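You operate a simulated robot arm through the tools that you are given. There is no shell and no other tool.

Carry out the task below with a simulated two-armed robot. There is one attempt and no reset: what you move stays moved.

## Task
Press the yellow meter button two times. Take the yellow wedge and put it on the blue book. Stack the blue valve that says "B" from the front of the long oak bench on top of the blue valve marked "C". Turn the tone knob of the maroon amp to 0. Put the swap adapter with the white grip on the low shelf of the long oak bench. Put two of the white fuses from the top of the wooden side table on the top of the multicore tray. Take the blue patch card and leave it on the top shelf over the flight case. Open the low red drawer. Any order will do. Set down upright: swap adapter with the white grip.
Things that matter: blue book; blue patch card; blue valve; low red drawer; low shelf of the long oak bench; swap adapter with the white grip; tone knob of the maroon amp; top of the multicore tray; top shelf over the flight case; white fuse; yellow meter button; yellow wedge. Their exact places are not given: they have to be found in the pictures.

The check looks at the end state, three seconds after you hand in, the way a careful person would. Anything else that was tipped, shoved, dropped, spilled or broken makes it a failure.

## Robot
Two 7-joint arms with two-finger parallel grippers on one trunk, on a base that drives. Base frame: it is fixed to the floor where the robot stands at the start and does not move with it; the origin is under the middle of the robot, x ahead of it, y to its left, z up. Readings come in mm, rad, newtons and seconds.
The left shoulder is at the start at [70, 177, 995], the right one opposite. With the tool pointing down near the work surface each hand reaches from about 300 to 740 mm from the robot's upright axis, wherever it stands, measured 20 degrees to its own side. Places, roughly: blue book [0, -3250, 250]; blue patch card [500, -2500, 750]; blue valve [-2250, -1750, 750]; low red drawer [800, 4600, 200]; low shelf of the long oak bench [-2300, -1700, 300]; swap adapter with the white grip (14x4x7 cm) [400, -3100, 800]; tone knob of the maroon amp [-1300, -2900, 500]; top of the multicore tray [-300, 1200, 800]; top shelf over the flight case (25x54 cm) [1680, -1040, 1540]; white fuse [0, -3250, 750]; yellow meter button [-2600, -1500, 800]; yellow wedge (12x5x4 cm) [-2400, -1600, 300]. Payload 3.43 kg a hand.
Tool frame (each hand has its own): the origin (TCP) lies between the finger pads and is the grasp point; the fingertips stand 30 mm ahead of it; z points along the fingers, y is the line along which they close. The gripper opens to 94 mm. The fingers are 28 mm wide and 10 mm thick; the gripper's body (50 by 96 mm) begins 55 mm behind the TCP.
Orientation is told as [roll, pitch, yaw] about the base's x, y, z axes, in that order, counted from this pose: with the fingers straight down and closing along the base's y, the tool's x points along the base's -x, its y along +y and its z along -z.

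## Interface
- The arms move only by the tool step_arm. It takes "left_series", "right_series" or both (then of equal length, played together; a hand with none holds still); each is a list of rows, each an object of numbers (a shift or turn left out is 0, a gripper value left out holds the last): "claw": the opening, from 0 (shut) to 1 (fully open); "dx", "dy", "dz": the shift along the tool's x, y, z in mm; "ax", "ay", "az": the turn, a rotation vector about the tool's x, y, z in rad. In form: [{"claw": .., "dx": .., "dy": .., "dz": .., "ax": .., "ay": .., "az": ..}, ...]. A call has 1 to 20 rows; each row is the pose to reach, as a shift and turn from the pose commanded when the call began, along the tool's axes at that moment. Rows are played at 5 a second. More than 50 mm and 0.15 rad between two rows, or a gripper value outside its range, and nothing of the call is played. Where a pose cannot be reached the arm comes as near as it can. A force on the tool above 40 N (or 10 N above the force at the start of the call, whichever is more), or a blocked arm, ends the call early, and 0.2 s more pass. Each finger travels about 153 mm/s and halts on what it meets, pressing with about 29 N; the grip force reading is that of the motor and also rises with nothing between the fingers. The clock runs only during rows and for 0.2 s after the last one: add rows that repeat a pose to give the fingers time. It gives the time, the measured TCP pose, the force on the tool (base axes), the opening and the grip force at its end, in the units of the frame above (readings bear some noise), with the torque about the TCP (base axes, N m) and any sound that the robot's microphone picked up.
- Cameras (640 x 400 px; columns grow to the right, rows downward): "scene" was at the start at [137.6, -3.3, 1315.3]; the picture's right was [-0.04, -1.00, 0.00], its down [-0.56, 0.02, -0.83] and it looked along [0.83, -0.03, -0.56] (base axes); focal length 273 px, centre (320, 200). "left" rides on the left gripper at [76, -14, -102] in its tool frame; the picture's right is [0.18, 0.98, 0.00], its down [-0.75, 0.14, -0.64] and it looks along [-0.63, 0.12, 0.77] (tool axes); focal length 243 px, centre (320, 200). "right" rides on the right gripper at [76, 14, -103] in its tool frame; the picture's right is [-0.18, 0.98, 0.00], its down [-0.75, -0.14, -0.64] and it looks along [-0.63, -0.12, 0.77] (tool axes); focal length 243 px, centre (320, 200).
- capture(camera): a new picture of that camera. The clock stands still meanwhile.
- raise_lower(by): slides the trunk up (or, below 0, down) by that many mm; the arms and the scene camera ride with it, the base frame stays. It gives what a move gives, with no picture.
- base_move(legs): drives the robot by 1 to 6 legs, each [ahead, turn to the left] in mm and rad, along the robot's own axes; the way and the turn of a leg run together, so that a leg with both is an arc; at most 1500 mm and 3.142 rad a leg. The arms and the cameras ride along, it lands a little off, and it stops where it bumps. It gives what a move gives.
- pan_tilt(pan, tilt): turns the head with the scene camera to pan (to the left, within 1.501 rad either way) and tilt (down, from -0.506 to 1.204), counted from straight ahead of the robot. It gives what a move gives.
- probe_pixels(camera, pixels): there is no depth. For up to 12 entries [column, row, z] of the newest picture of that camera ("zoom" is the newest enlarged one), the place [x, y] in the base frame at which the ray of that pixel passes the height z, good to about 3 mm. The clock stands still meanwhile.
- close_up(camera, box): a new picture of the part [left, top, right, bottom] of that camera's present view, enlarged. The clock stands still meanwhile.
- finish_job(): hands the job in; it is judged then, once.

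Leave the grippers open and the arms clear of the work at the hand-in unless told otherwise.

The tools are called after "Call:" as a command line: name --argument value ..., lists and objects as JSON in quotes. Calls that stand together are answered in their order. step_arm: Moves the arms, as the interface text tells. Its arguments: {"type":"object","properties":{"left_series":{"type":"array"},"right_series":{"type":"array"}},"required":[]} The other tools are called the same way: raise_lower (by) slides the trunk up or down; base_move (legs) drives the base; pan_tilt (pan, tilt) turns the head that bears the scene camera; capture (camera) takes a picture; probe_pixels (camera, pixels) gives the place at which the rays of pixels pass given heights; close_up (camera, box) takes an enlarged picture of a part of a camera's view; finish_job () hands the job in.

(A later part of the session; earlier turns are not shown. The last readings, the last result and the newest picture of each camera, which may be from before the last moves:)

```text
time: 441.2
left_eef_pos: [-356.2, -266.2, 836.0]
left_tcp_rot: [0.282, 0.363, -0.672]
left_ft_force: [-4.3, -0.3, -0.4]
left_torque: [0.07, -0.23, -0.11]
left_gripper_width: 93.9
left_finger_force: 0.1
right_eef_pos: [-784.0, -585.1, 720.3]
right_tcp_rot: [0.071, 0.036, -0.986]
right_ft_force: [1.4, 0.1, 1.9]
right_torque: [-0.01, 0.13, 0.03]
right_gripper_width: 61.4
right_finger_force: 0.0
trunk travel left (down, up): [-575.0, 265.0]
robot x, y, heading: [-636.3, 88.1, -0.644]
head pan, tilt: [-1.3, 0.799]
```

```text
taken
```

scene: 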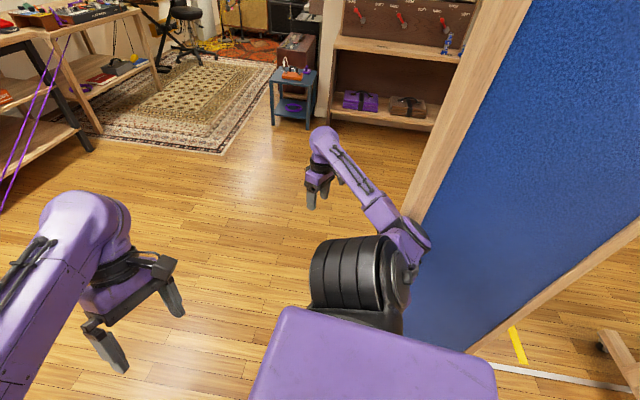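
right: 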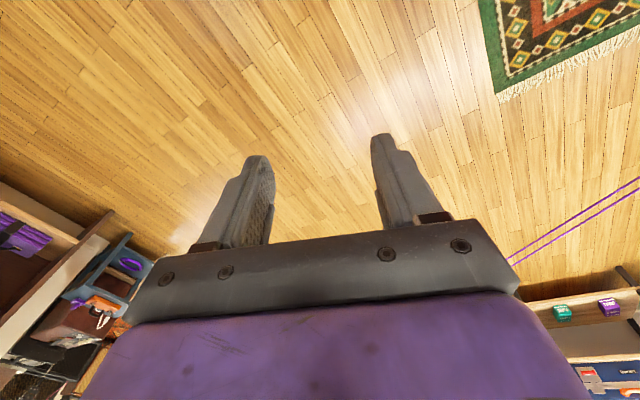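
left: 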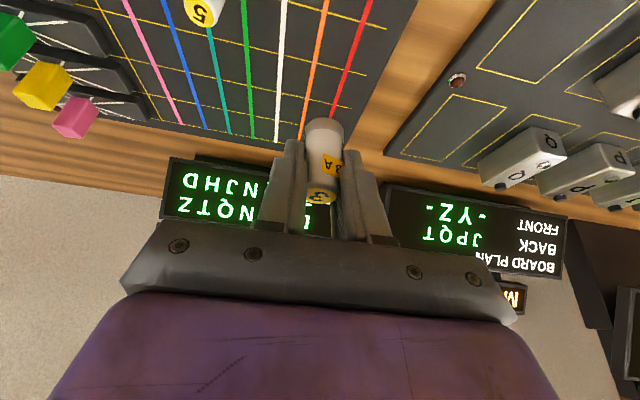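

The panel stands upright; my elbow is still leaning on it. Trying a pure left turn of 0.35 rad to peel off.

Call:
base_move --legs '[[0, 0.35]]'

Call:
capture --camera "scene"

```text
time: 442.0
left_eef_pos: [-378.1, -286.3, 839.8]
left_tcp_rot: [0.334, 0.27, -0.368]
left_ft_force: [2.8, -2.8, 9.7]
left_torque: [-0.12, -0.08, 0.03]
left_gripper_width: 94.0
left_finger_force: 0.0
right_eef_pos: [-826.9, -609.8, 715.8]
right_tcp_rot: [0.077, -0.05, -0.879]
right_ft_force: [1.6, -3.4, 0.0]
right_torque: [0.18, 0.04, -0.03]
right_gripper_width: 61.2
right_finger_force: 0.2
trunk travel left (down, up): [-575.0, 265.0]
robot x, y, heading: [-621.6, 78.6, -0.579]
head pan, tilt: [-1.3, 0.799]
stopped in leg 1: the robot was blocked; the commanded pose is now the measured one
```

```text
taken
```

scene: 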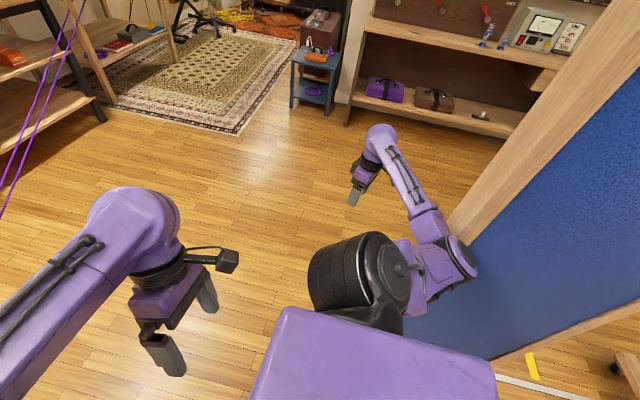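

Most likely the base also rubs a panel foot on my rear right. From this heading, driving forward leads away from both; trying 80 mm ahead.

Call:
base_move --legs '[[80, 0]]'

Call:
capture --camera "scene"

```text
time: 442.7
left_eef_pos: [-399.4, -279.4, 902.8]
left_tcp_rot: [0.105, 0.111, -0.153]
left_ft_force: [0.8, 1.6, 6.8]
left_torque: [-0.15, -0.09, 0.03]
left_gripper_width: 94.3
left_finger_force: 0.0
right_eef_pos: [-813.7, -605.9, 717.8]
right_tcp_rot: [0.195, -0.286, -0.745]
right_ft_force: [-1.0, 0.7, -3.5]
right_torque: [-0.1, -0.21, -0.05]
right_gripper_width: 61.2
right_finger_force: 0.1
trunk travel left (down, up): [-575.0, 265.0]
robot x, y, heading: [-605.8, 66.6, -0.496]
head pan, tilt: [-1.3, 0.799]
stopped in leg 1: the robot was blocked; the commanded pose is now the measured one
```

```text
taken
```

scene: 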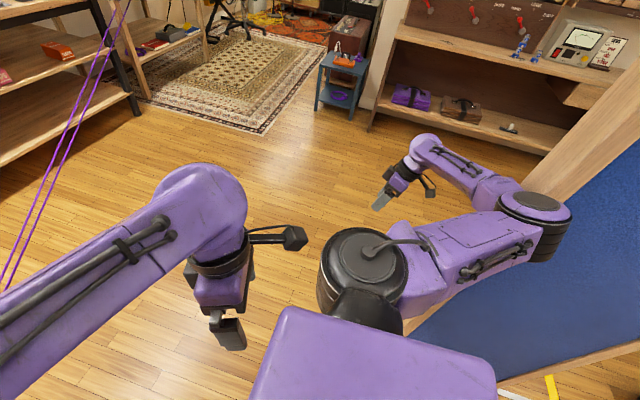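

I'll free the right arm itself: move the right hand inward (left) and forward in small steps, which pulls its elbow off the post.

Call:
step_arm --right_series '[{"dx": -12, "dy": 34, "dz": -15}, {"dx": -24, "dy": 68, "dz": -30}, {"dx": -36, "dy": 102, "dz": -45}, {"dx": -48, "dy": 136, "dz": -60}, {"dx": -60, "dy": 170, "dz": -75}, {"dx": -72, "dy": 204, "dz": -90}, {"dx": -84, "dy": 238, "dz": -105}, {"dx": -96, "dy": 272, "dz": -120}]'

Call:
capture --camera "scene"

```text
time: 443.0
left_eef_pos: [-433.5, -255.8, 940.5]
left_tcp_rot: [0.009, 0.114, -0.085]
left_ft_force: [0.8, 0.9, -1.5]
left_torque: [-0.03, 0.07, -0.01]
left_gripper_width: 94.0
left_finger_force: 0.1
right_eef_pos: [-818.9, -576.2, 699.6]
right_tcp_rot: [0.311, -0.455, -0.766]
right_ft_force: [0.5, -0.2, 0.6]
right_torque: [0.04, 0.03, 0.03]
right_gripper_width: 61.2
right_finger_force: 0.1
trunk travel left (down, up): [-575.0, 265.0]
robot x, y, heading: [-603.1, 66.4, -0.475]
head pan, tilt: [-1.3, 0.799]
stopped in row 1 (left hand): the arm was blocked; the commanded pose is now the measured one
```

```text
taken
```

scene: 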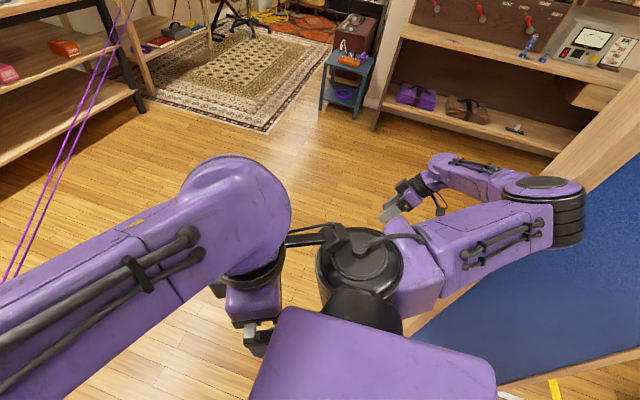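

The left arm reports being blocked too. Looking at its elbow on the left side.

Call:
pan_tilt --pan 1.2 --tilt 0.7

Call:
capture --camera "scene"

Call:
pan_tilt --pan 0.2 --tilt 0.8

Call:
capture --camera "scene"

```text
time: 445.3
left_eef_pos: [-428.6, -260.5, 947.2]
left_tcp_rot: [-0.015, 0.095, -0.083]
left_ft_force: [0.1, 0.9, -0.3]
left_torque: [0.02, 0.03, 0.05]
left_gripper_width: 94.2
left_finger_force: 0.0
right_eef_pos: [-819.6, -575.1, 697.1]
right_tcp_rot: [0.309, -0.45, -0.773]
right_ft_force: [0.8, -0.8, 0.4]
right_torque: [0.01, -0.01, -0.02]
right_gripper_width: 61.1
right_finger_force: 0.1
trunk travel left (down, up): [-575.0, 265.0]
robot x, y, heading: [-608.9, 66.7, -0.482]
head pan, tilt: [1.201, 0.7]
```

```text
taken
```

scene: 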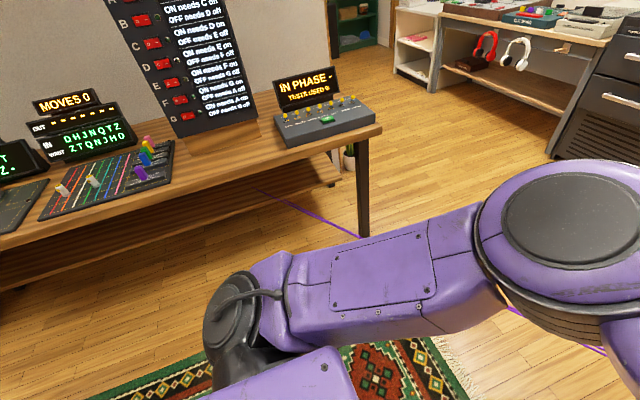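

```text
time: 446.6
left_eef_pos: [-427.0, -261.2, 946.8]
left_tcp_rot: [-0.015, 0.093, -0.079]
left_ft_force: [0.7, -0.3, -0.1]
left_torque: [-0.03, 0.03, 0.0]
left_gripper_width: 93.7
left_finger_force: 0.2
right_eef_pos: [-821.5, -575.9, 697.9]
right_tcp_rot: [0.308, -0.447, -0.772]
right_ft_force: [-0.6, -1.2, 0.1]
right_torque: [0.02, 0.02, 0.0]
right_gripper_width: 61.2
right_finger_force: 0.2
trunk travel left (down, up): [-575.0, 265.0]
robot x, y, heading: [-605.4, 67.5, -0.482]
head pan, tilt: [0.201, 0.799]
```

```text
taken
```

scene: 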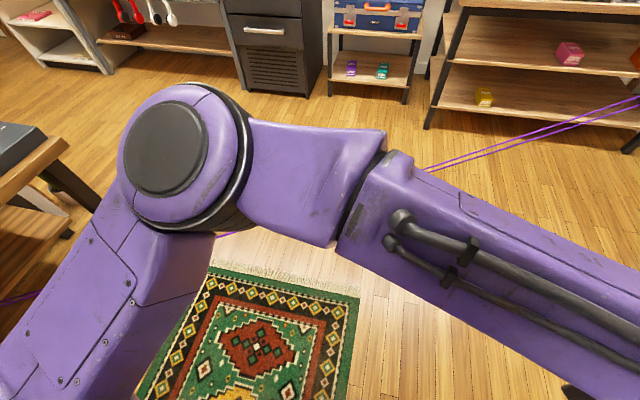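

Readings are stable now. The left hand swung in front of the right shoulder; moving it back to the left side.

Call:
step_arm --left_series '[{"dx": -24, "dy": 37, "ay": -0.01, "az": 0.05}, {"dx": -48, "dy": 75, "ay": -0.02, "az": 0.1}, {"dx": -72, "dy": 112, "ay": -0.04, "az": 0.15}, {"dx": -96, "dy": 150, "ay": -0.05, "az": 0.2}, {"dx": -120, "dy": 187, "ay": -0.06, "az": 0.25}, {"dx": -144, "dy": 224, "ay": -0.07, "az": 0.3}, {"dx": -168, "dy": 262, "ay": -0.08, "az": 0.35}, {"dx": -192, "dy": 299, "ay": -0.09, "az": 0.4}, {"dx": -192, "dy": 299, "ay": -0.09, "az": 0.4}]'

Call:
pan_tilt --pan -0.9 --tilt 0.8

Call:
capture --camera "scene"

```text
time: 446.9
left_eef_pos: [-403.8, -239.7, 946.5]
left_tcp_rot: [-0.08, 0.006, 0.132]
left_ft_force: [188.1, -165.8, 11.4]
left_torque: [17.06, 19.2, -4.79]
left_gripper_width: 93.9
left_finger_force: 0.1
right_eef_pos: [-826.8, -548.5, 677.3]
right_tcp_rot: [0.366, -0.594, -0.755]
right_ft_force: [7.3, -0.4, 0.9]
right_torque: [0.0, 0.43, -0.04]
right_gripper_width: 61.2
right_finger_force: 0.1
trunk travel left (down, up): [-575.0, 265.0]
robot x, y, heading: [-591.5, 60.5, -0.412]
head pan, tilt: [0.201, 0.799]
stopped in row 1 (left hand): the force on the tool passed its limit at 76 N (the readings are from after the stop); the commanded pose is now the measured one
```

```text
time: 448.2
left_eef_pos: [-400.6, -253.0, 942.5]
left_tcp_rot: [-0.062, 0.026, 0.079]
left_ft_force: [224.1, -108.5, 45.0]
left_torque: [13.46, 23.99, -8.77]
left_gripper_width: 94.0
left_finger_force: 0.1
right_eef_pos: [-837.0, -546.2, 679.5]
right_tcp_rot: [0.35, -0.56, -0.781]
right_ft_force: [0.5, -0.4, -0.3]
right_torque: [0.0, 0.0, 0.02]
right_gripper_width: 60.9
right_finger_force: 0.0
trunk travel left (down, up): [-575.0, 265.0]
robot x, y, heading: [-591.5, 59.0, -0.446]
head pan, tilt: [-0.901, 0.799]
```

```text
taken
```

scene: 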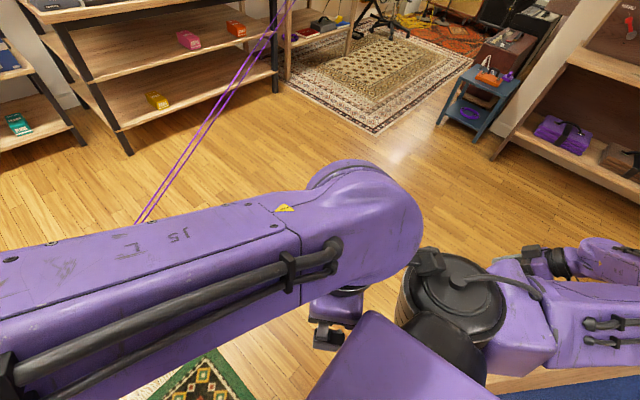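

The left hand is wedged against my own right shoulder (224 N pushing it forward). Moving it forward, away from the shoulder.

Call:
step_arm --left_series '[{"dx": -17, "dy": -10}, {"dx": -34, "dy": -20}, {"dx": -52, "dy": -30}, {"dx": -69, "dy": -40}, {"dx": -86, "dy": -50}, {"dx": -86, "dy": -50}]'

Call:
capture --camera "scene"

```text
time: 448.5
left_eef_pos: [-364.9, -242.6, 930.6]
left_tcp_rot: [-0.115, -0.096, 0.331]
left_ft_force: [213.7, -40.7, 103.8]
left_torque: [3.42, 28.76, 3.28]
left_gripper_width: 94.1
left_finger_force: 0.0
right_eef_pos: [-836.9, -514.2, 652.8]
right_tcp_rot: [0.441, -0.659, -0.854]
right_ft_force: [1.0, -1.0, 2.7]
right_torque: [0.09, 0.12, 0.04]
right_gripper_width: 61.3
right_finger_force: 0.1
trunk travel left (down, up): [-575.0, 265.0]
robot x, y, heading: [-576.8, 49.5, -0.388]
head pan, tilt: [-0.901, 0.799]
stopped in row 1 (left hand): the arm was blocked; the commanded pose is now the measured one
```

```text
taken
```

scene: 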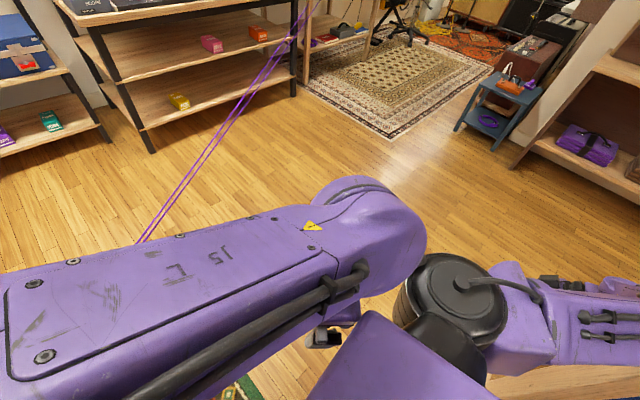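

Left hand still wedged; the push is forward and up. Trying forward-up with a larger first step.

Call:
step_arm --left_series '[{"dx": -36, "dy": -18, "dz": -26}, {"dx": -72, "dy": -36, "dz": -52}, {"dx": -100, "dy": -50, "dz": -80}]'

Call:
capture --camera "left"

Call:
capture --camera "right"

```text
time: 448.9
left_eef_pos: [-337.5, -249.2, 929.5]
left_tcp_rot: [-0.168, -0.183, 0.51]
left_ft_force: [85.0, -244.2, 2.8]
left_torque: [22.48, 8.0, 9.77]
left_gripper_width: 93.0
left_finger_force: 0.0
right_eef_pos: [-834.7, -487.7, 623.7]
right_tcp_rot: [0.596, -0.649, -1.033]
right_ft_force: [0.9, -0.5, 0.3]
right_torque: [0.08, 0.12, 0.08]
right_gripper_width: 61.2
right_finger_force: 0.0
trunk travel left (down, up): [-575.0, 265.0]
robot x, y, heading: [-570.0, 45.2, -0.347]
head pan, tilt: [-0.901, 0.799]
stopped in row 1 (left hand): the arm was blocked; the commanded pose is now the measured one
```

```text
taken
```

left: 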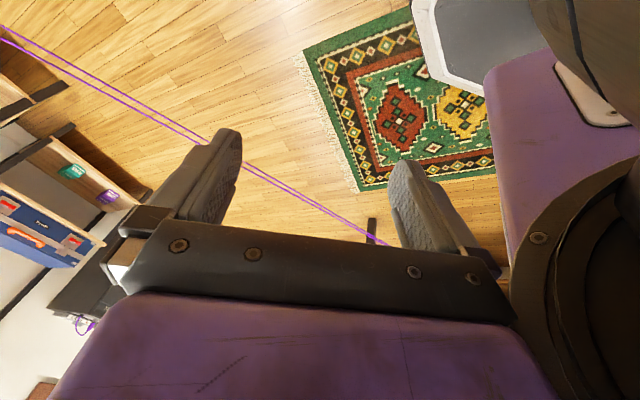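

```text
taken
```

right: 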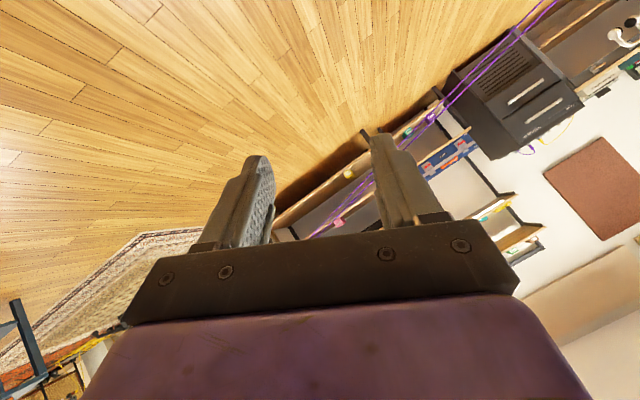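

The contact is on the left gripper's +y side (my own shoulder). Moving it along its -y.

Call:
step_arm --left_series '[{"dy": -45}, {"dy": -90}, {"dy": -120}]'

Call:
capture --camera "left"

```text
time: 449.1
left_eef_pos: [-311.2, -226.5, 920.9]
left_tcp_rot: [-0.168, -0.255, 0.719]
left_ft_force: [1.8, 0.2, 0.1]
left_torque: [-0.01, 0.15, 0.0]
left_gripper_width: 93.8
left_finger_force: 0.0
right_eef_pos: [-837.4, -483.3, 613.0]
right_tcp_rot: [0.709, -0.645, -1.16]
right_ft_force: [-46.7, -160.9, 93.5]
right_torque: [15.08, 8.47, 22.56]
right_gripper_width: 61.0
right_finger_force: 0.1
trunk travel left (down, up): [-575.0, 265.0]
robot x, y, heading: [-573.1, 36.8, -0.302]
head pan, tilt: [-0.901, 0.799]
stopped in row 1 (left hand): the force on the tool passed its limit at 298 N (the readings are from after the stop); the commanded pose is now the measured one
```

```text
taken
```

left: 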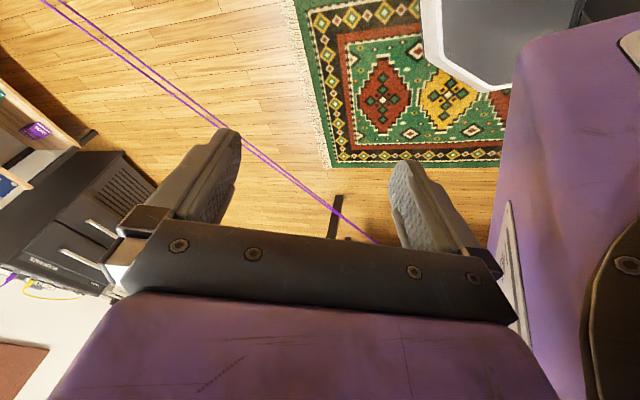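

Left hand is free now. Moving it forward then to the left, away from my body.

Call:
step_arm --left_series '[{"dx": -23, "dy": -38}, {"dx": -47, "dy": -77}, {"dx": -85, "dy": -54}, {"dx": -124, "dy": -30}, {"dx": -162, "dy": -6}, {"dx": -200, "dy": 17}, {"dx": -238, "dy": 40}, {"dx": -277, "dy": 64}, {"dx": -303, "dy": 80}, {"dx": -303, "dy": 80}]'

Call:
capture --camera "scene"

```text
time: 449.4
left_eef_pos: [-334.5, -204.8, 920.5]
left_tcp_rot: [-0.157, -0.242, 0.817]
left_ft_force: [37.4, -39.3, -9.0]
left_torque: [3.3, 2.61, 2.67]
left_gripper_width: 93.9
left_finger_force: 0.0
right_eef_pos: [-839.1, -482.0, 586.9]
right_tcp_rot: [0.856, -0.691, -1.258]
right_ft_force: [-29.4, -36.3, 26.6]
right_torque: [3.72, 2.42, 7.18]
right_gripper_width: 60.8
right_finger_force: 0.0
trunk travel left (down, up): [-575.0, 265.0]
robot x, y, heading: [-580.8, 33.2, -0.247]
head pan, tilt: [-0.901, 0.799]
stopped in row 1 (left hand): the force on the tool passed its limit at 170 N (the readings are from after the stop); the commanded pose is now the measured one
```

```text
taken
```

scene: 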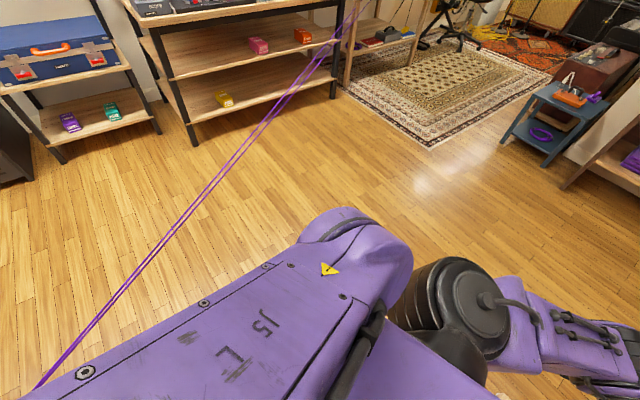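

Call:
step_arm --left_series '[{"dz": -10}, {"dz": -20}, {"dz": -30}]'

Call:
pan_tilt --pan 0 --tilt 1.15

Call:
capture --camera "scene"

```text
time: 449.8
left_eef_pos: [-343.6, -171.5, 917.7]
left_tcp_rot: [-0.163, -0.22, 0.855]
left_ft_force: [91.8, -70.0, -36.8]
left_torque: [5.82, 5.14, 4.77]
left_gripper_width: 94.2
left_finger_force: 0.1
left hand out of reach, approached as far as the arm can: row 1
right_eef_pos: [-836.9, -485.9, 576.1]
right_tcp_rot: [0.945, -0.759, -1.325]
right_ft_force: [1.4, -0.7, -0.1]
right_torque: [-0.02, 0.01, 0.02]
right_gripper_width: 61.2
right_finger_force: 0.1
trunk travel left (down, up): [-575.0, 265.0]
robot x, y, heading: [-580.5, 28.8, -0.232]
head pan, tilt: [-0.901, 0.799]
stopped in row 1 (right hand): the arm was blocked; the commanded pose is now the measured one
```

```text
time: 451.0
left_eef_pos: [-359.7, -195.4, 926.5]
left_tcp_rot: [-0.205, -0.221, 0.842]
left_ft_force: [137.0, -39.7, -96.7]
left_torque: [2.29, 3.96, 1.56]
left_gripper_width: 94.0
left_finger_force: 0.0
right_eef_pos: [-860.1, -463.0, 560.0]
right_tcp_rot: [0.946, -0.698, -1.252]
right_ft_force: [-2.3, 4.4, 0.9]
right_torque: [-0.19, -0.05, -0.35]
right_gripper_width: 60.9
right_finger_force: 0.0
trunk travel left (down, up): [-575.0, 265.0]
robot x, y, heading: [-582.1, 28.3, -0.214]
head pan, tilt: [0.0, 1.15]
```

```text
taken
```

scene: 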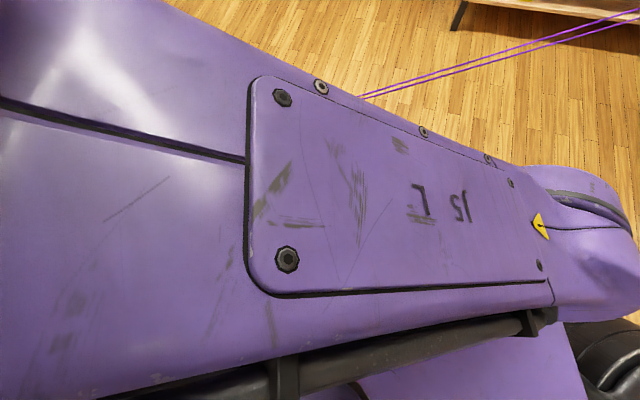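

Both arms are in awkward spots. I'll command a straight way out for the left hand toward its normal workspace (along its own -x) while rotating its yaw back.

Call:
step_arm --left_series '[{"dx": -36, "dy": 0, "az": 0.1, "ax": -0.02, "ay": 0.02}, {"dx": -73, "dy": 5, "az": 0.2, "ax": -0.04, "ay": 0.05}, {"dx": -110, "dy": 10, "az": 0.31, "ax": -0.06, "ay": 0.07}, {"dx": -147, "dy": 17, "az": 0.42, "ax": -0.08, "ay": 0.1}, {"dx": -184, "dy": 24, "az": 0.53, "ax": -0.1, "ay": 0.12}, {"dx": -220, "dy": 31, "az": 0.64, "ax": -0.12, "ay": 0.14}, {"dx": -257, "dy": 38, "az": 0.75, "ax": -0.14, "ay": 0.16}, {"dx": -294, "dy": 46, "az": 0.86, "ax": -0.16, "ay": 0.18}, {"dx": -330, "dy": 54, "az": 0.96, "ax": -0.18, "ay": 0.2}, {"dx": -367, "dy": 62, "az": 1.05, "ax": -0.2, "ay": 0.22}, {"dx": -367, "dy": 62, "az": 1.05, "ax": -0.2, "ay": 0.22}]'

Call:
pan_tilt --pan -0.3 --tilt 0.9

Call:
capture --camera "scene"

```text
time: 451.3
left_eef_pos: [-383.1, -145.4, 953.7]
left_tcp_rot: [-0.308, -0.152, 0.859]
left_ft_force: [137.1, -38.7, 15.4]
left_torque: [3.49, 12.29, 0.09]
left_gripper_width: 94.1
left_finger_force: 0.0
right_eef_pos: [-849.3, -432.4, 547.5]
right_tcp_rot: [1.101, -0.62, -1.129]
right_ft_force: [-50.0, 22.0, 38.3]
right_torque: [-0.5, 1.72, -1.8]
right_gripper_width: 61.2
right_finger_force: 0.2
trunk travel left (down, up): [-575.0, 265.0]
robot x, y, heading: [-578.7, 25.8, -0.192]
head pan, tilt: [0.0, 1.15]
stopped in row 1 (left hand): the force on the tool passed its limit at 196 N (the readings are from after the stop); the commanded pose is now the measured one
```

```text
time: 452.1
left_eef_pos: [-381.6, -157.1, 943.5]
left_tcp_rot: [-0.261, -0.183, 0.813]
left_ft_force: [5.7, -2.6, -0.4]
left_torque: [0.25, 0.4, 0.07]
left_gripper_width: 94.0
left_finger_force: 0.0
right_eef_pos: [-812.0, -446.8, 538.6]
right_tcp_rot: [1.157, -0.562, -1.152]
right_ft_force: [-63.6, 34.0, 33.6]
right_torque: [-0.86, 1.26, -2.24]
right_gripper_width: 61.0
right_finger_force: 0.0
trunk travel left (down, up): [-575.0, 265.0]
robot x, y, heading: [-579.6, 27.8, -0.209]
head pan, tilt: [-0.3, 0.901]
```

```text
taken
```

scene: 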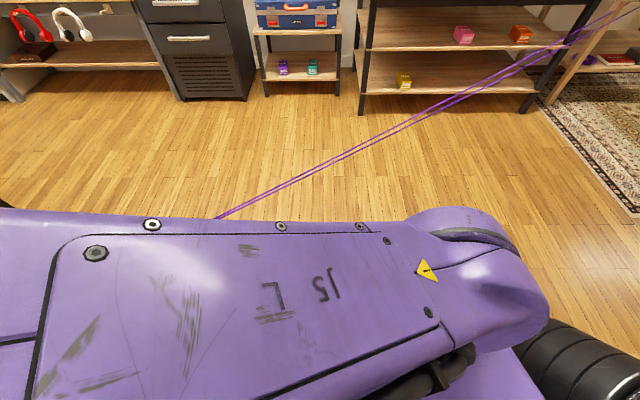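

Left hand is unloaded for the moment. Moving it forward gently in 10 mm steps.

Call:
step_arm --left_series '[{"dx": -5, "dy": -8}, {"dx": -10, "dy": -17}, {"dx": -16, "dy": -26}, {"dx": -21, "dy": -34}, {"dx": -26, "dy": -43}, {"dx": -31, "dy": -51}, {"dx": -37, "dy": -60}, {"dx": -42, "dy": -68}, {"dx": -47, "dy": -77}, {"dx": -52, "dy": -85}]'

```text
time: 452.4
left_eef_pos: [-390.3, -126.5, 946.7]
left_tcp_rot: [-0.288, -0.167, 0.816]
left_ft_force: [-1.0, 0.2, -0.2]
left_torque: [-0.07, -0.01, 0.0]
left_gripper_width: 94.1
left_finger_force: 0.0
left hand out of reach, approached as far as the arm can: row 1
right_eef_pos: [-758.0, -426.8, 498.2]
right_tcp_rot: [1.38, -0.819, -1.44]
right_ft_force: [-3.1, 6.1, -1.4]
right_torque: [-0.04, -0.09, -0.53]
right_gripper_width: 61.2
right_finger_force: 0.0
trunk travel left (down, up): [-575.0, 265.0]
robot x, y, heading: [-583.0, 23.4, -0.211]
head pan, tilt: [-0.3, 0.901]
stopped in row 1 (right hand): the arm was blocked; the commanded pose is now the measured one
```

Call:
pan_tilt --pan -1.4 --tilt 0.8

Call:
capture --camera "scene"

Call:
capture --camera "right"

```text
time: 453.7
left_eef_pos: [-384.2, -129.8, 943.5]
left_tcp_rot: [-0.282, -0.164, 0.813]
left_ft_force: [-0.7, -0.7, 0.4]
left_torque: [0.01, -0.01, -0.01]
left_gripper_width: 93.8
left_finger_force: 0.1
right_eef_pos: [-751.9, -428.0, 508.8]
right_tcp_rot: [1.359, -0.817, -1.43]
right_ft_force: [0.4, -0.6, 0.9]
right_torque: [0.0, 0.0, 0.02]
right_gripper_width: 61.0
right_finger_force: 0.1
trunk travel left (down, up): [-575.0, 265.0]
robot x, y, heading: [-583.5, 27.5, -0.209]
head pan, tilt: [-1.4, 0.799]
```

```text
taken
```

scene: 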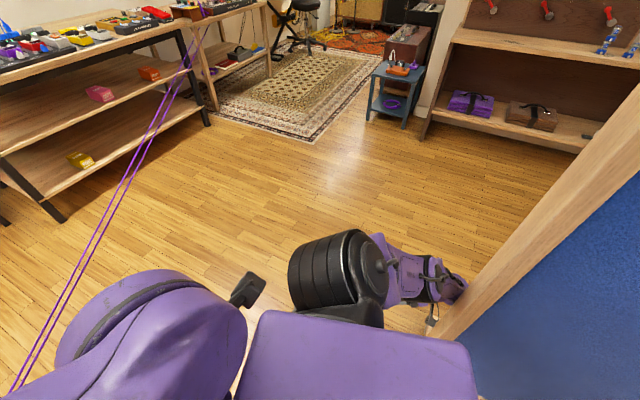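

```text
taken
```

right: 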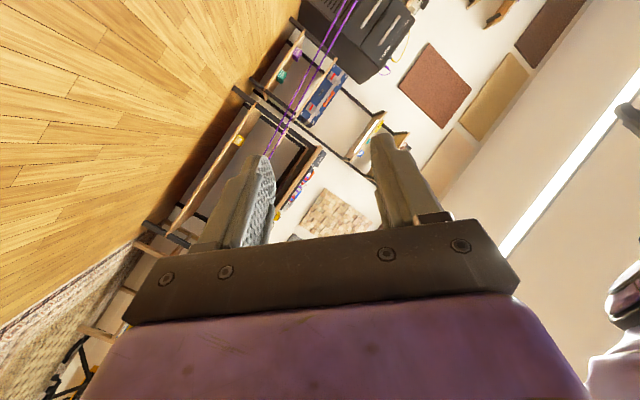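

Everything is force-free now. Driving forward 200 mm (direction away from the panel).

Call:
base_move --legs '[[200, 0]]'

Call:
capture --camera "scene"

```text
time: 454.5
left_eef_pos: [-383.4, -128.8, 946.5]
left_tcp_rot: [-0.287, -0.168, 0.813]
left_ft_force: [0.1, 1.3, 0.2]
left_torque: [-0.03, 0.04, 0.04]
left_gripper_width: 93.9
left_finger_force: 0.1
right_eef_pos: [-750.6, -426.6, 509.4]
right_tcp_rot: [1.359, -0.817, -1.43]
right_ft_force: [-0.4, -0.1, 0.4]
right_torque: [-0.01, -0.04, -0.03]
right_gripper_width: 61.0
right_finger_force: 0.0
trunk travel left (down, up): [-575.0, 265.0]
robot x, y, heading: [-573.3, 24.8, -0.21]
head pan, tilt: [-1.4, 0.799]
stopped in leg 1: the robot was blocked; the commanded pose is now the measured one
```

```text
taken
```

scene: 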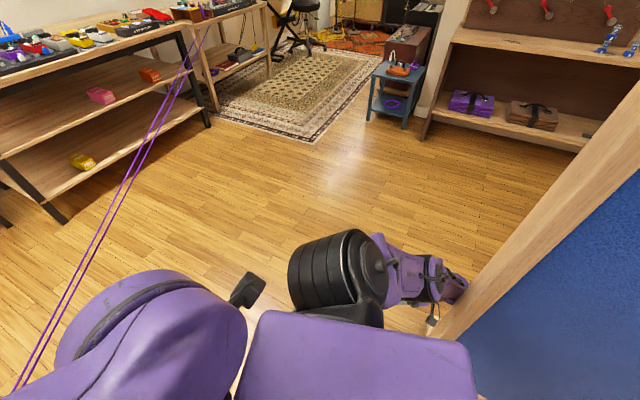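

The base is still reported blocked, likely because of the tangled arms. Untangling the right arm first: moving the right hand forward (its fingers point east now).

Call:
step_arm --right_series '[{"dx": -5, "dy": -1, "dz": 19}, {"dx": -9, "dy": -2, "dz": 39}, {"dx": -14, "dy": -3, "dz": 58}, {"dx": -19, "dy": -4, "dz": 78}, {"dx": -24, "dy": -5, "dz": 97}]'

Call:
capture --camera "scene"

```text
time: 455.7
left_eef_pos: [-383.8, -129.5, 947.0]
left_tcp_rot: [-0.287, -0.168, 0.815]
left_ft_force: [0.3, 1.0, 0.5]
left_torque: [-0.01, -0.02, -0.01]
left_gripper_width: 93.8
left_finger_force: 0.1
right_eef_pos: [-650.8, -449.2, 508.3]
right_tcp_rot: [1.359, -0.816, -1.428]
right_ft_force: [0.6, -0.2, 0.3]
right_torque: [0.01, 0.0, -0.03]
right_gripper_width: 61.3
right_finger_force: 0.1
trunk travel left (down, up): [-575.0, 265.0]
robot x, y, heading: [-575.2, 25.0, -0.207]
head pan, tilt: [-1.4, 0.799]
```

```text
taken
```

scene: 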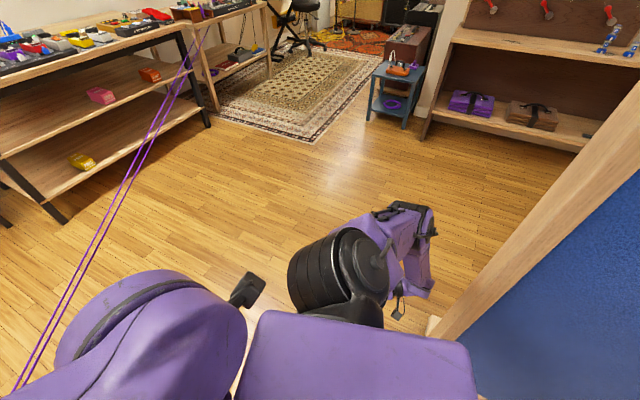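

That worked. Now rotating the right hand back to fingers-down while moving it forward, up and slightly left.

Call:
step_arm --right_series '[{"dx": -20, "dy": 26, "dz": 20, "ax": 0.054, "ay": 0.107, "az": -0.037}, {"dx": -41, "dy": 52, "dz": 41, "ax": 0.109, "ay": 0.214, "az": -0.075}, {"dx": -61, "dy": 77, "dz": 61, "ax": 0.163, "ay": 0.321, "az": -0.112}, {"dx": -81, "dy": 103, "dz": 81, "ax": 0.217, "ay": 0.429, "az": -0.15}, {"dx": -102, "dy": 129, "dz": 102, "ax": 0.272, "ay": 0.536, "az": -0.187}, {"dx": -122, "dy": 155, "dz": 122, "ax": 0.326, "ay": 0.643, "az": -0.225}, {"dx": -142, "dy": 181, "dz": 143, "ax": 0.38, "ay": 0.75, "az": -0.262}, {"dx": -163, "dy": 207, "dz": 163, "ax": 0.434, "ay": 0.857, "az": -0.3}, {"dx": -183, "dy": 232, "dz": 183, "ax": 0.489, "ay": 0.964, "az": -0.337}, {"dx": -203, "dy": 258, "dz": 204, "ax": 0.543, "ay": 1.072, "az": -0.375}, {"dx": -224, "dy": 284, "dz": 224, "ax": 0.597, "ay": 1.179, "az": -0.412}, {"dx": -244, "dy": 310, "dz": 244.5, "ax": 0.652, "ay": 1.286, "az": -0.45}, {"dx": -244, "dy": 310, "dz": 244.5, "ax": 0.652, "ay": 1.286, "az": -0.45}]'

Call:
capture --camera "scene"

```text
time: 457.6
left_eef_pos: [-381.1, -124.1, 945.4]
left_tcp_rot: [-0.283, -0.182, 0.799]
left_ft_force: [5.2, 5.9, -0.5]
left_torque: [-0.44, 0.42, -0.14]
left_gripper_width: 94.0
left_finger_force: 0.2
right_eef_pos: [-430.1, -449.2, 745.8]
right_tcp_rot: [0.218, -0.345, -0.38]
right_ft_force: [0.0, 0.2, 0.9]
right_torque: [0.0, 0.05, -0.01]
right_gripper_width: 61.3
right_finger_force: 0.1
right hand out of reach, approached as far as the arm can: row 7, 8, 9
trunk travel left (down, up): [-575.0, 265.0]
robot x, y, heading: [-577.0, 25.9, -0.208]
head pan, tilt: [-1.4, 0.799]
stopped in row 9 (left hand): the force on the tool passed its limit at 165 N (the readings are from after the stop); the commanded pose is now the measured one
```

```text
taken
```

scene: 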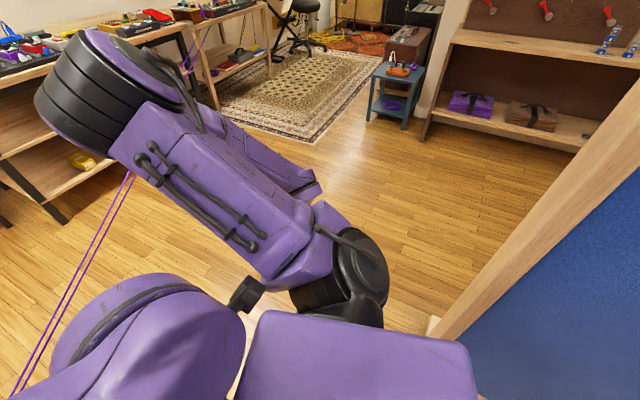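

The right arm is clear of the panel now. Next the left hand: moving along its -x (forward-left) while unwinding its yaw, in small steps.

Call:
step_arm --left_series '[{"dx": -20}, {"dx": -40}, {"dx": -60}, {"dx": -80, "az": 0.06}, {"dx": -105, "az": 0.14}, {"dx": -130, "az": 0.23, "ax": -0.03, "ay": 0.02}, {"dx": -155, "az": 0.32, "ax": -0.06, "ay": 0.04}, {"dx": -180, "az": 0.42, "ax": -0.09, "ay": 0.06}, {"dx": -205, "az": 0.52, "ax": -0.12, "ay": 0.08}, {"dx": -230, "az": 0.62, "ax": -0.15, "ay": 0.1}, {"dx": -255, "az": 0.72, "ax": -0.18, "ay": 0.12}, {"dx": -280, "az": 0.82, "ax": -0.21, "ay": 0.14}, {"dx": -300, "az": 0.92, "ax": -0.24, "ay": 0.16}, {"dx": -300, "az": 1.0, "ax": -0.27, "ay": 0.18}]'

Call:
capture --camera "scene"

```text
time: 460.6
left_eef_pos: [-175.8, 85.7, 1001.0]
left_tcp_rot: [0.148, -0.059, -0.219]
left_ft_force: [0.1, 0.1, -0.3]
left_torque: [0.0, -0.02, -0.01]
left_gripper_width: 93.8
left_finger_force: 0.1
right_eef_pos: [-430.8, -451.1, 744.9]
right_tcp_rot: [0.221, -0.348, -0.381]
right_ft_force: [-0.3, 0.7, 1.1]
right_torque: [0.04, 0.01, 0.01]
right_gripper_width: 61.0
right_finger_force: 0.0
trunk travel left (down, up): [-575.0, 265.0]
robot x, y, heading: [-577.0, 27.9, -0.213]
head pan, tilt: [-1.4, 0.799]
```

```text
taken
```

scene: 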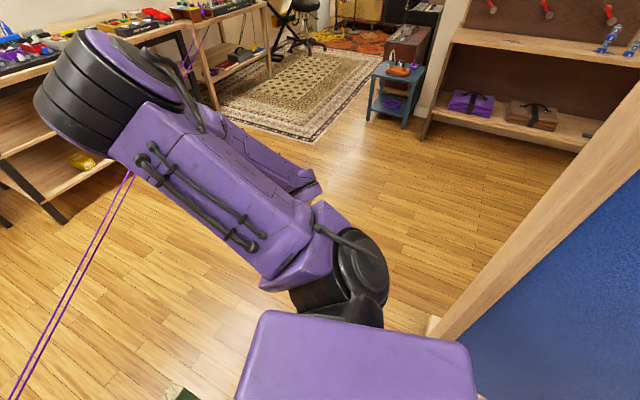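

Left hand is free and in its normal workspace. Now bringing the right hand to its neutral pose and fixing both orientations.

Call:
step_arm --left_series '[{"ax": 0.02, "ay": 0.01}, {"ax": 0.05, "ay": 0.02}, {"ax": 0.08, "ay": 0.03}, {"ax": 0.1, "ay": 0.04}, {"ax": 0.12, "ay": 0.05}, {"ax": 0.148, "ay": 0.059}, {"ax": 0.148, "ay": 0.059}, {"ax": 0.148, "ay": 0.059}, {"ax": 0.148, "ay": 0.059}, {"ax": 0.148, "ay": 0.059}]' --right_series '[{"dx": -20, "dy": 31, "dz": -23, "ax": 0.024, "ay": 0.038, "az": -0.018}, {"dx": -40, "dy": 62, "dz": -46, "ax": 0.048, "ay": 0.077, "az": -0.037}, {"dx": -59, "dy": 93, "dz": -69, "ax": 0.073, "ay": 0.115, "az": -0.055}, {"dx": -79, "dy": 124, "dz": -92, "ax": 0.098, "ay": 0.154, "az": -0.074}, {"dx": -99, "dy": 155, "dz": -115, "ax": 0.122, "ay": 0.192, "az": -0.093}, {"dx": -119, "dy": 186, "dz": -138, "ax": 0.147, "ay": 0.231, "az": -0.11}, {"dx": -139, "dy": 217, "dz": -161, "ax": 0.171, "ay": 0.27, "az": -0.13}, {"dx": -158, "dy": 248, "dz": -184, "ax": 0.196, "ay": 0.31, "az": -0.15}, {"dx": -178, "dy": 279, "dz": -206, "ax": 0.221, "ay": 0.348, "az": -0.168}, {"dx": -178, "dy": 279, "dz": -206, "ax": 0.221, "ay": 0.348, "az": -0.168}]'

Call:
capture --camera "scene"

```text
time: 462.8
left_eef_pos: [-175.4, 84.9, 1001.0]
left_tcp_rot: [0.002, 0.0, -0.214]
left_ft_force: [-0.3, 0.6, 0.1]
left_torque: [0.01, 0.02, 0.0]
left_gripper_width: 94.1
left_finger_force: 0.1
right_eef_pos: [-179.4, -333.6, 1047.3]
right_tcp_rot: [-0.021, -0.013, -0.187]
right_ft_force: [-0.6, -1.1, 0.3]
right_torque: [0.01, 0.01, -0.01]
right_gripper_width: 61.1
right_finger_force: 0.1
right hand out of reach, approached as far as the arm can: row 1, 2, 3, 4, 5, 6, 7, 8, 9, 10
trunk travel left (down, up): [-575.0, 265.0]
robot x, y, heading: [-575.8, 26.2, -0.21]
head pan, tilt: [-1.4, 0.799]
```

```text
taken
```

scene: 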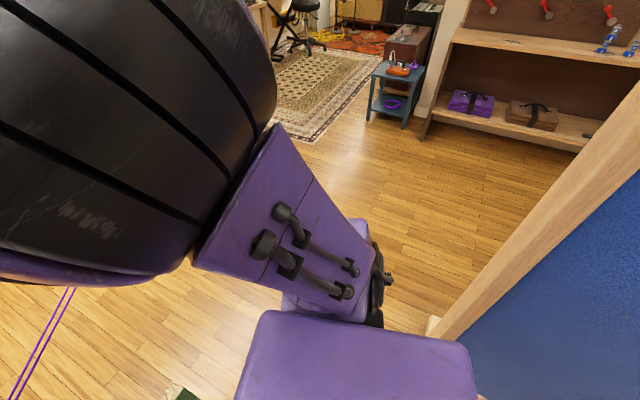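

Both hands are free. The right elbow is raised awkwardly, but first test whether the base moves now: 150 mm forward.

Call:
base_move --legs '[[150, 0]]'

Call:
capture --camera "scene"

```text
time: 464.2
left_eef_pos: [-27.4, 52.7, 1000.0]
left_tcp_rot: [0.0, 0.0, -0.215]
left_ft_force: [-0.2, 0.1, -0.2]
left_torque: [0.01, 0.02, 0.01]
left_gripper_width: 93.9
left_finger_force: 0.1
right_eef_pos: [-31.0, -363.1, 1047.2]
right_tcp_rot: [-0.02, -0.015, -0.186]
right_ft_force: [0.3, -1.3, 0.2]
right_torque: [-0.03, 0.05, 0.02]
right_gripper_width: 61.2
right_finger_force: 0.0
trunk travel left (down, up): [-575.0, 265.0]
robot x, y, heading: [-428.8, -6.5, -0.206]
head pan, tilt: [-1.4, 0.799]
```

```text
taken
```

scene: 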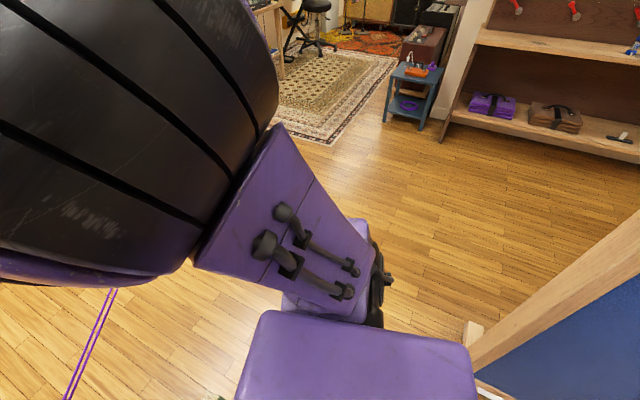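

The base moves again. Normalizing the right arm: stretch it forward-down, then pull back.

Call:
step_arm --right_series '[{"dx": -26, "dz": 35}, {"dx": -52, "dz": 70}, {"dx": -78, "dz": 105}, {"dx": -104, "dz": 140}, {"dx": -130, "dz": 175}, {"dx": -156, "dz": 210}, {"dx": -187, "dz": 247}, {"dx": -187, "dz": 247}]'

Call:
capture --camera "scene"

```text
time: 466.0
left_eef_pos: [-28.5, 53.1, 1000.3]
left_tcp_rot: [-0.002, -0.001, -0.215]
left_ft_force: [-0.2, -0.4, 0.2]
left_torque: [-0.02, -0.03, 0.01]
left_gripper_width: 94.0
left_finger_force: 0.1
right_eef_pos: [154.0, -400.7, 804.1]
right_tcp_rot: [-0.021, -0.019, -0.183]
right_ft_force: [0.7, 0.2, -0.5]
right_torque: [-0.01, -0.01, -0.03]
right_gripper_width: 60.9
right_finger_force: 0.0
trunk travel left (down, up): [-575.0, 265.0]
robot x, y, heading: [-426.9, -8.6, -0.216]
head pan, tilt: [-1.4, 0.799]
```

```text
taken
```

scene: 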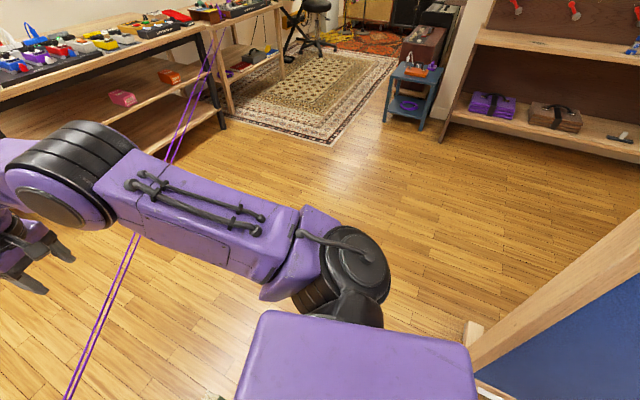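

Call:
step_arm --right_series '[{"dx": 30, "dy": -10, "dz": -20, "ax": -0.01, "ay": 0.01, "az": 0.01}, {"dx": 65, "dy": -20, "dz": -45, "ax": -0.02, "ay": 0.019, "az": 0.03}, {"dx": 100, "dy": -20, "dz": -75, "ax": -0.02, "ay": 0.019, "az": 0.03}, {"dx": 135, "dy": -10, "dz": -105, "ax": -0.02, "ay": 0.019, "az": 0.03}, {"dx": 170, "dy": 0, "dz": -135, "ax": -0.02, "ay": 0.019, "az": 0.03}, {"dx": 205, "dy": 20, "dz": -165, "ax": -0.02, "ay": 0.019, "az": 0.03}, {"dx": 230, "dy": 40, "dz": -190, "ax": -0.02, "ay": 0.019, "az": 0.03}, {"dx": 230, "dy": 40, "dz": -190, "ax": -0.02, "ay": 0.019, "az": 0.03}]'

Call:
capture --camera "scene"

Call:
pan_tilt --pan -1.4 --tilt 0.5

Call:
capture --camera "scene"

```text
refused: row 6 steps farther than a row can; nothing moved
```

```text
taken
```

scene: 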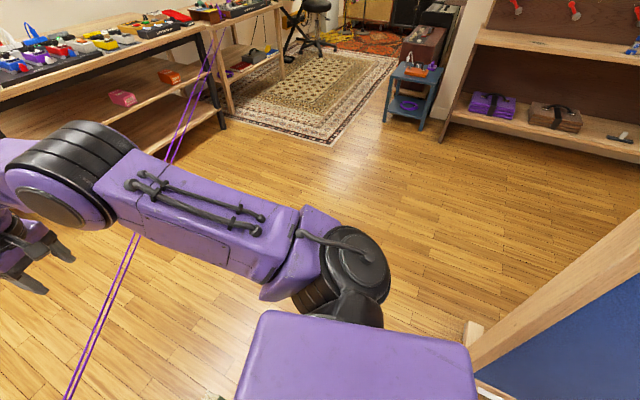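

```text
time: 466.8
left_eef_pos: [-27.3, 52.7, 1000.5]
left_tcp_rot: [0.0, 0.0, -0.213]
left_ft_force: [0.1, -0.6, -0.5]
left_torque: [0.01, -0.02, -0.04]
left_gripper_width: 94.2
left_finger_force: 0.1
right_eef_pos: [155.8, -403.7, 802.7]
right_tcp_rot: [-0.02, -0.015, -0.185]
right_ft_force: [0.1, 0.1, -0.2]
right_torque: [-0.01, 0.01, -0.04]
right_gripper_width: 61.3
right_finger_force: 0.0
trunk travel left (down, up): [-575.0, 265.0]
robot x, y, heading: [-426.9, -8.9, -0.209]
head pan, tilt: [-1.4, 0.499]
```

```text
taken
```

scene: 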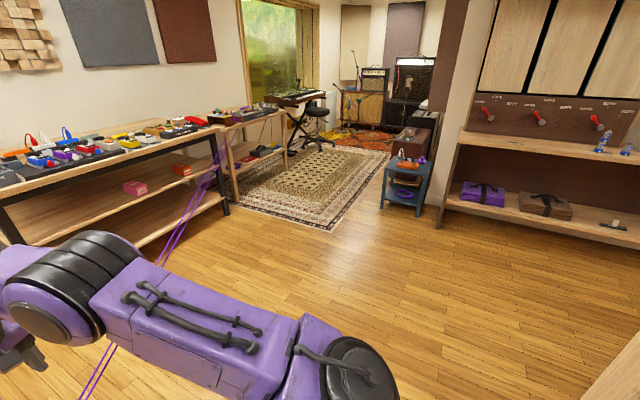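

Call:
step_arm --right_series '[{"dx": 29, "dy": 5, "dz": -24}, {"dx": 58, "dy": 10, "dz": -48, "ay": 0.01, "az": 0.01}, {"dx": 87, "dy": 15, "dz": -72, "ax": -0.01, "ay": 0.015, "az": 0.02}, {"dx": 116, "dy": 20, "dz": -96, "ax": -0.02, "ay": 0.017, "az": 0.025}, {"dx": 145, "dy": 25, "dz": -120, "ax": -0.02, "ay": 0.017, "az": 0.025}, {"dx": 174, "dy": 30, "dz": -144, "ax": -0.02, "ay": 0.017, "az": 0.025}, {"dx": 203, "dy": 35, "dz": -168, "ax": -0.02, "ay": 0.017, "az": 0.025}, {"dx": 230, "dy": 40, "dz": -190, "ax": -0.02, "ay": 0.017, "az": 0.025}, {"dx": 230, "dy": 40, "dz": -190, "ax": -0.02, "ay": 0.017, "az": 0.025}]'

Call:
pan_tilt --pan -1.0 --tilt 0.6

Call:
capture --camera "scene"

```text
time: 468.8
left_eef_pos: [-26.2, 55.1, 999.6]
left_tcp_rot: [-0.003, 0.0, -0.213]
left_ft_force: [0.2, -0.2, -0.5]
left_torque: [0.0, 0.01, 0.0]
left_gripper_width: 93.9
left_finger_force: 0.1
right_eef_pos: [-64.0, -315.0, 986.5]
right_tcp_rot: [-0.003, 0.001, -0.208]
right_ft_force: [1.0, 0.3, 0.8]
right_torque: [-0.01, 0.03, 0.06]
right_gripper_width: 61.0
right_finger_force: 0.0
trunk travel left (down, up): [-575.0, 265.0]
robot x, y, heading: [-430.6, -8.8, -0.206]
head pan, tilt: [-1.4, 0.499]
```

```text
time: 469.7
left_eef_pos: [-28.0, 52.7, 1000.2]
left_tcp_rot: [-0.001, 0.001, -0.215]
left_ft_force: [0.3, 0.4, 0.3]
left_torque: [0.04, 0.01, 0.03]
left_gripper_width: 94.0
left_finger_force: 0.0
right_eef_pos: [-65.1, -316.8, 988.3]
right_tcp_rot: [-0.002, 0.001, -0.208]
right_ft_force: [0.3, 0.8, 0.3]
right_torque: [-0.03, 0.02, 0.01]
right_gripper_width: 61.1
right_finger_force: 0.1
trunk travel left (down, up): [-575.0, 265.0]
robot x, y, heading: [-427.9, -4.3, -0.211]
head pan, tilt: [-1.0, 0.6]
```

```text
taken
```

scene: 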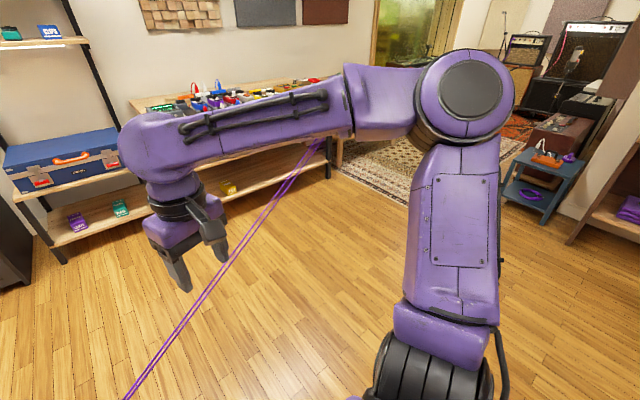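

Arms are natural again. Moving forward 230 mm and turning south, then inspecting the panel.

Call:
base_move --legs '[[220, 0], [0, -1.3]]'

Call:
pan_tilt --pan -1.3 --tilt 0.5

Call:
capture --camera "scene"

```text
time: 474.6
left_eef_pos: [-42.3, -420.5, 1001.4]
left_tcp_rot: [0.0, 0.001, -1.497]
left_ft_force: [0.0, 0.4, -0.2]
left_torque: [0.01, 0.02, 0.0]
left_gripper_width: 93.7
left_finger_force: 0.0
right_eef_pos: [-408.3, -489.7, 987.7]
right_tcp_rot: [-0.001, 0.002, -1.492]
right_ft_force: [-0.3, -0.8, -0.1]
right_torque: [-0.02, 0.01, 0.0]
right_gripper_width: 61.2
right_finger_force: 0.1
trunk travel left (down, up): [-575.0, 265.0]
robot x, y, heading: [-211.0, -51.1, -1.496]
head pan, tilt: [-1.0, 0.6]
```

```text
time: 475.4
left_eef_pos: [-43.1, -419.5, 1000.0]
left_tcp_rot: [0.0, 0.002, -1.496]
left_ft_force: [0.6, 0.0, -0.4]
left_torque: [0.04, 0.01, 0.0]
left_gripper_width: 94.0
left_finger_force: 0.0
right_eef_pos: [-408.7, -490.0, 986.8]
right_tcp_rot: [0.002, 0.001, -1.492]
right_ft_force: [-0.2, -0.4, 0.1]
right_torque: [-0.01, 0.0, 0.01]
right_gripper_width: 61.0
right_finger_force: 0.1
trunk travel left (down, up): [-575.0, 265.0]
robot x, y, heading: [-213.8, -52.0, -1.494]
head pan, tilt: [-1.3, 0.499]
```

```text
taken
```

scene: 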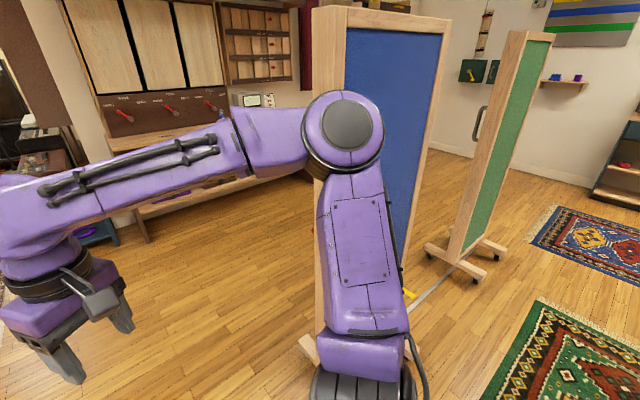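

Panel upright. Comparing its foot position with the early measurement (foot end at (-1354,-303), tape at ≈(-1665,-95)).

Call:
probe_pixels --camera "scene" --pixels '[[303, 340, 50], [300, 350, 50], [410, 294, 0], [428, 250, 50], [480, 283, 50], [505, 245, 50], [405, 303, 0], [330, 20, 1800]]'

Call:
pan_tilt --pan -1.45 --tilt 0.7

Call:
close_up --camera "scene" --box '[180, 100, 500, 400]'

```text
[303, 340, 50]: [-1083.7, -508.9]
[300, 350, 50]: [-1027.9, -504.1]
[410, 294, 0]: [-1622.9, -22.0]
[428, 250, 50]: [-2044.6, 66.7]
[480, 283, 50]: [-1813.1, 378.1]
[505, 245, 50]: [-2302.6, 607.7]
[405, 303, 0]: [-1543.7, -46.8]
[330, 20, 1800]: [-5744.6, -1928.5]
```

```text
time: 476.1
left_eef_pos: [-42.3, -420.0, 1001.3]
left_tcp_rot: [0.0, 0.001, -1.498]
left_ft_force: [-0.4, -0.5, 0.0]
left_torque: [-0.01, -0.01, -0.02]
left_gripper_width: 94.1
left_finger_force: 0.1
right_eef_pos: [-408.0, -490.3, 987.2]
right_tcp_rot: [0.0, 0.002, -1.492]
right_ft_force: [-0.3, -0.2, 0.2]
right_torque: [-0.01, -0.02, 0.01]
right_gripper_width: 61.2
right_finger_force: 0.0
trunk travel left (down, up): [-575.0, 265.0]
robot x, y, heading: [-211.2, -54.5, -1.494]
head pan, tilt: [-1.45, 0.7]
```

```text
1.33 times, centred on (340, 250) of scene
```

zoom: 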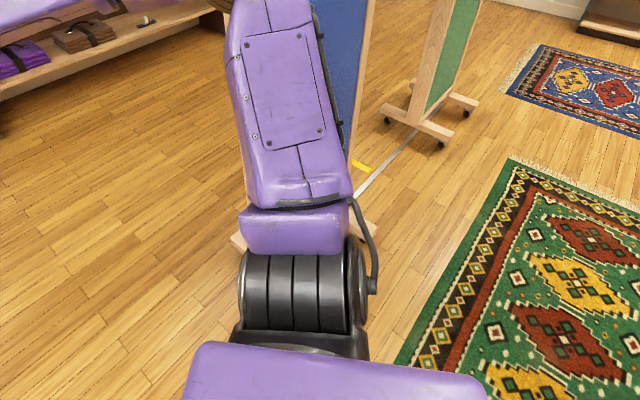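

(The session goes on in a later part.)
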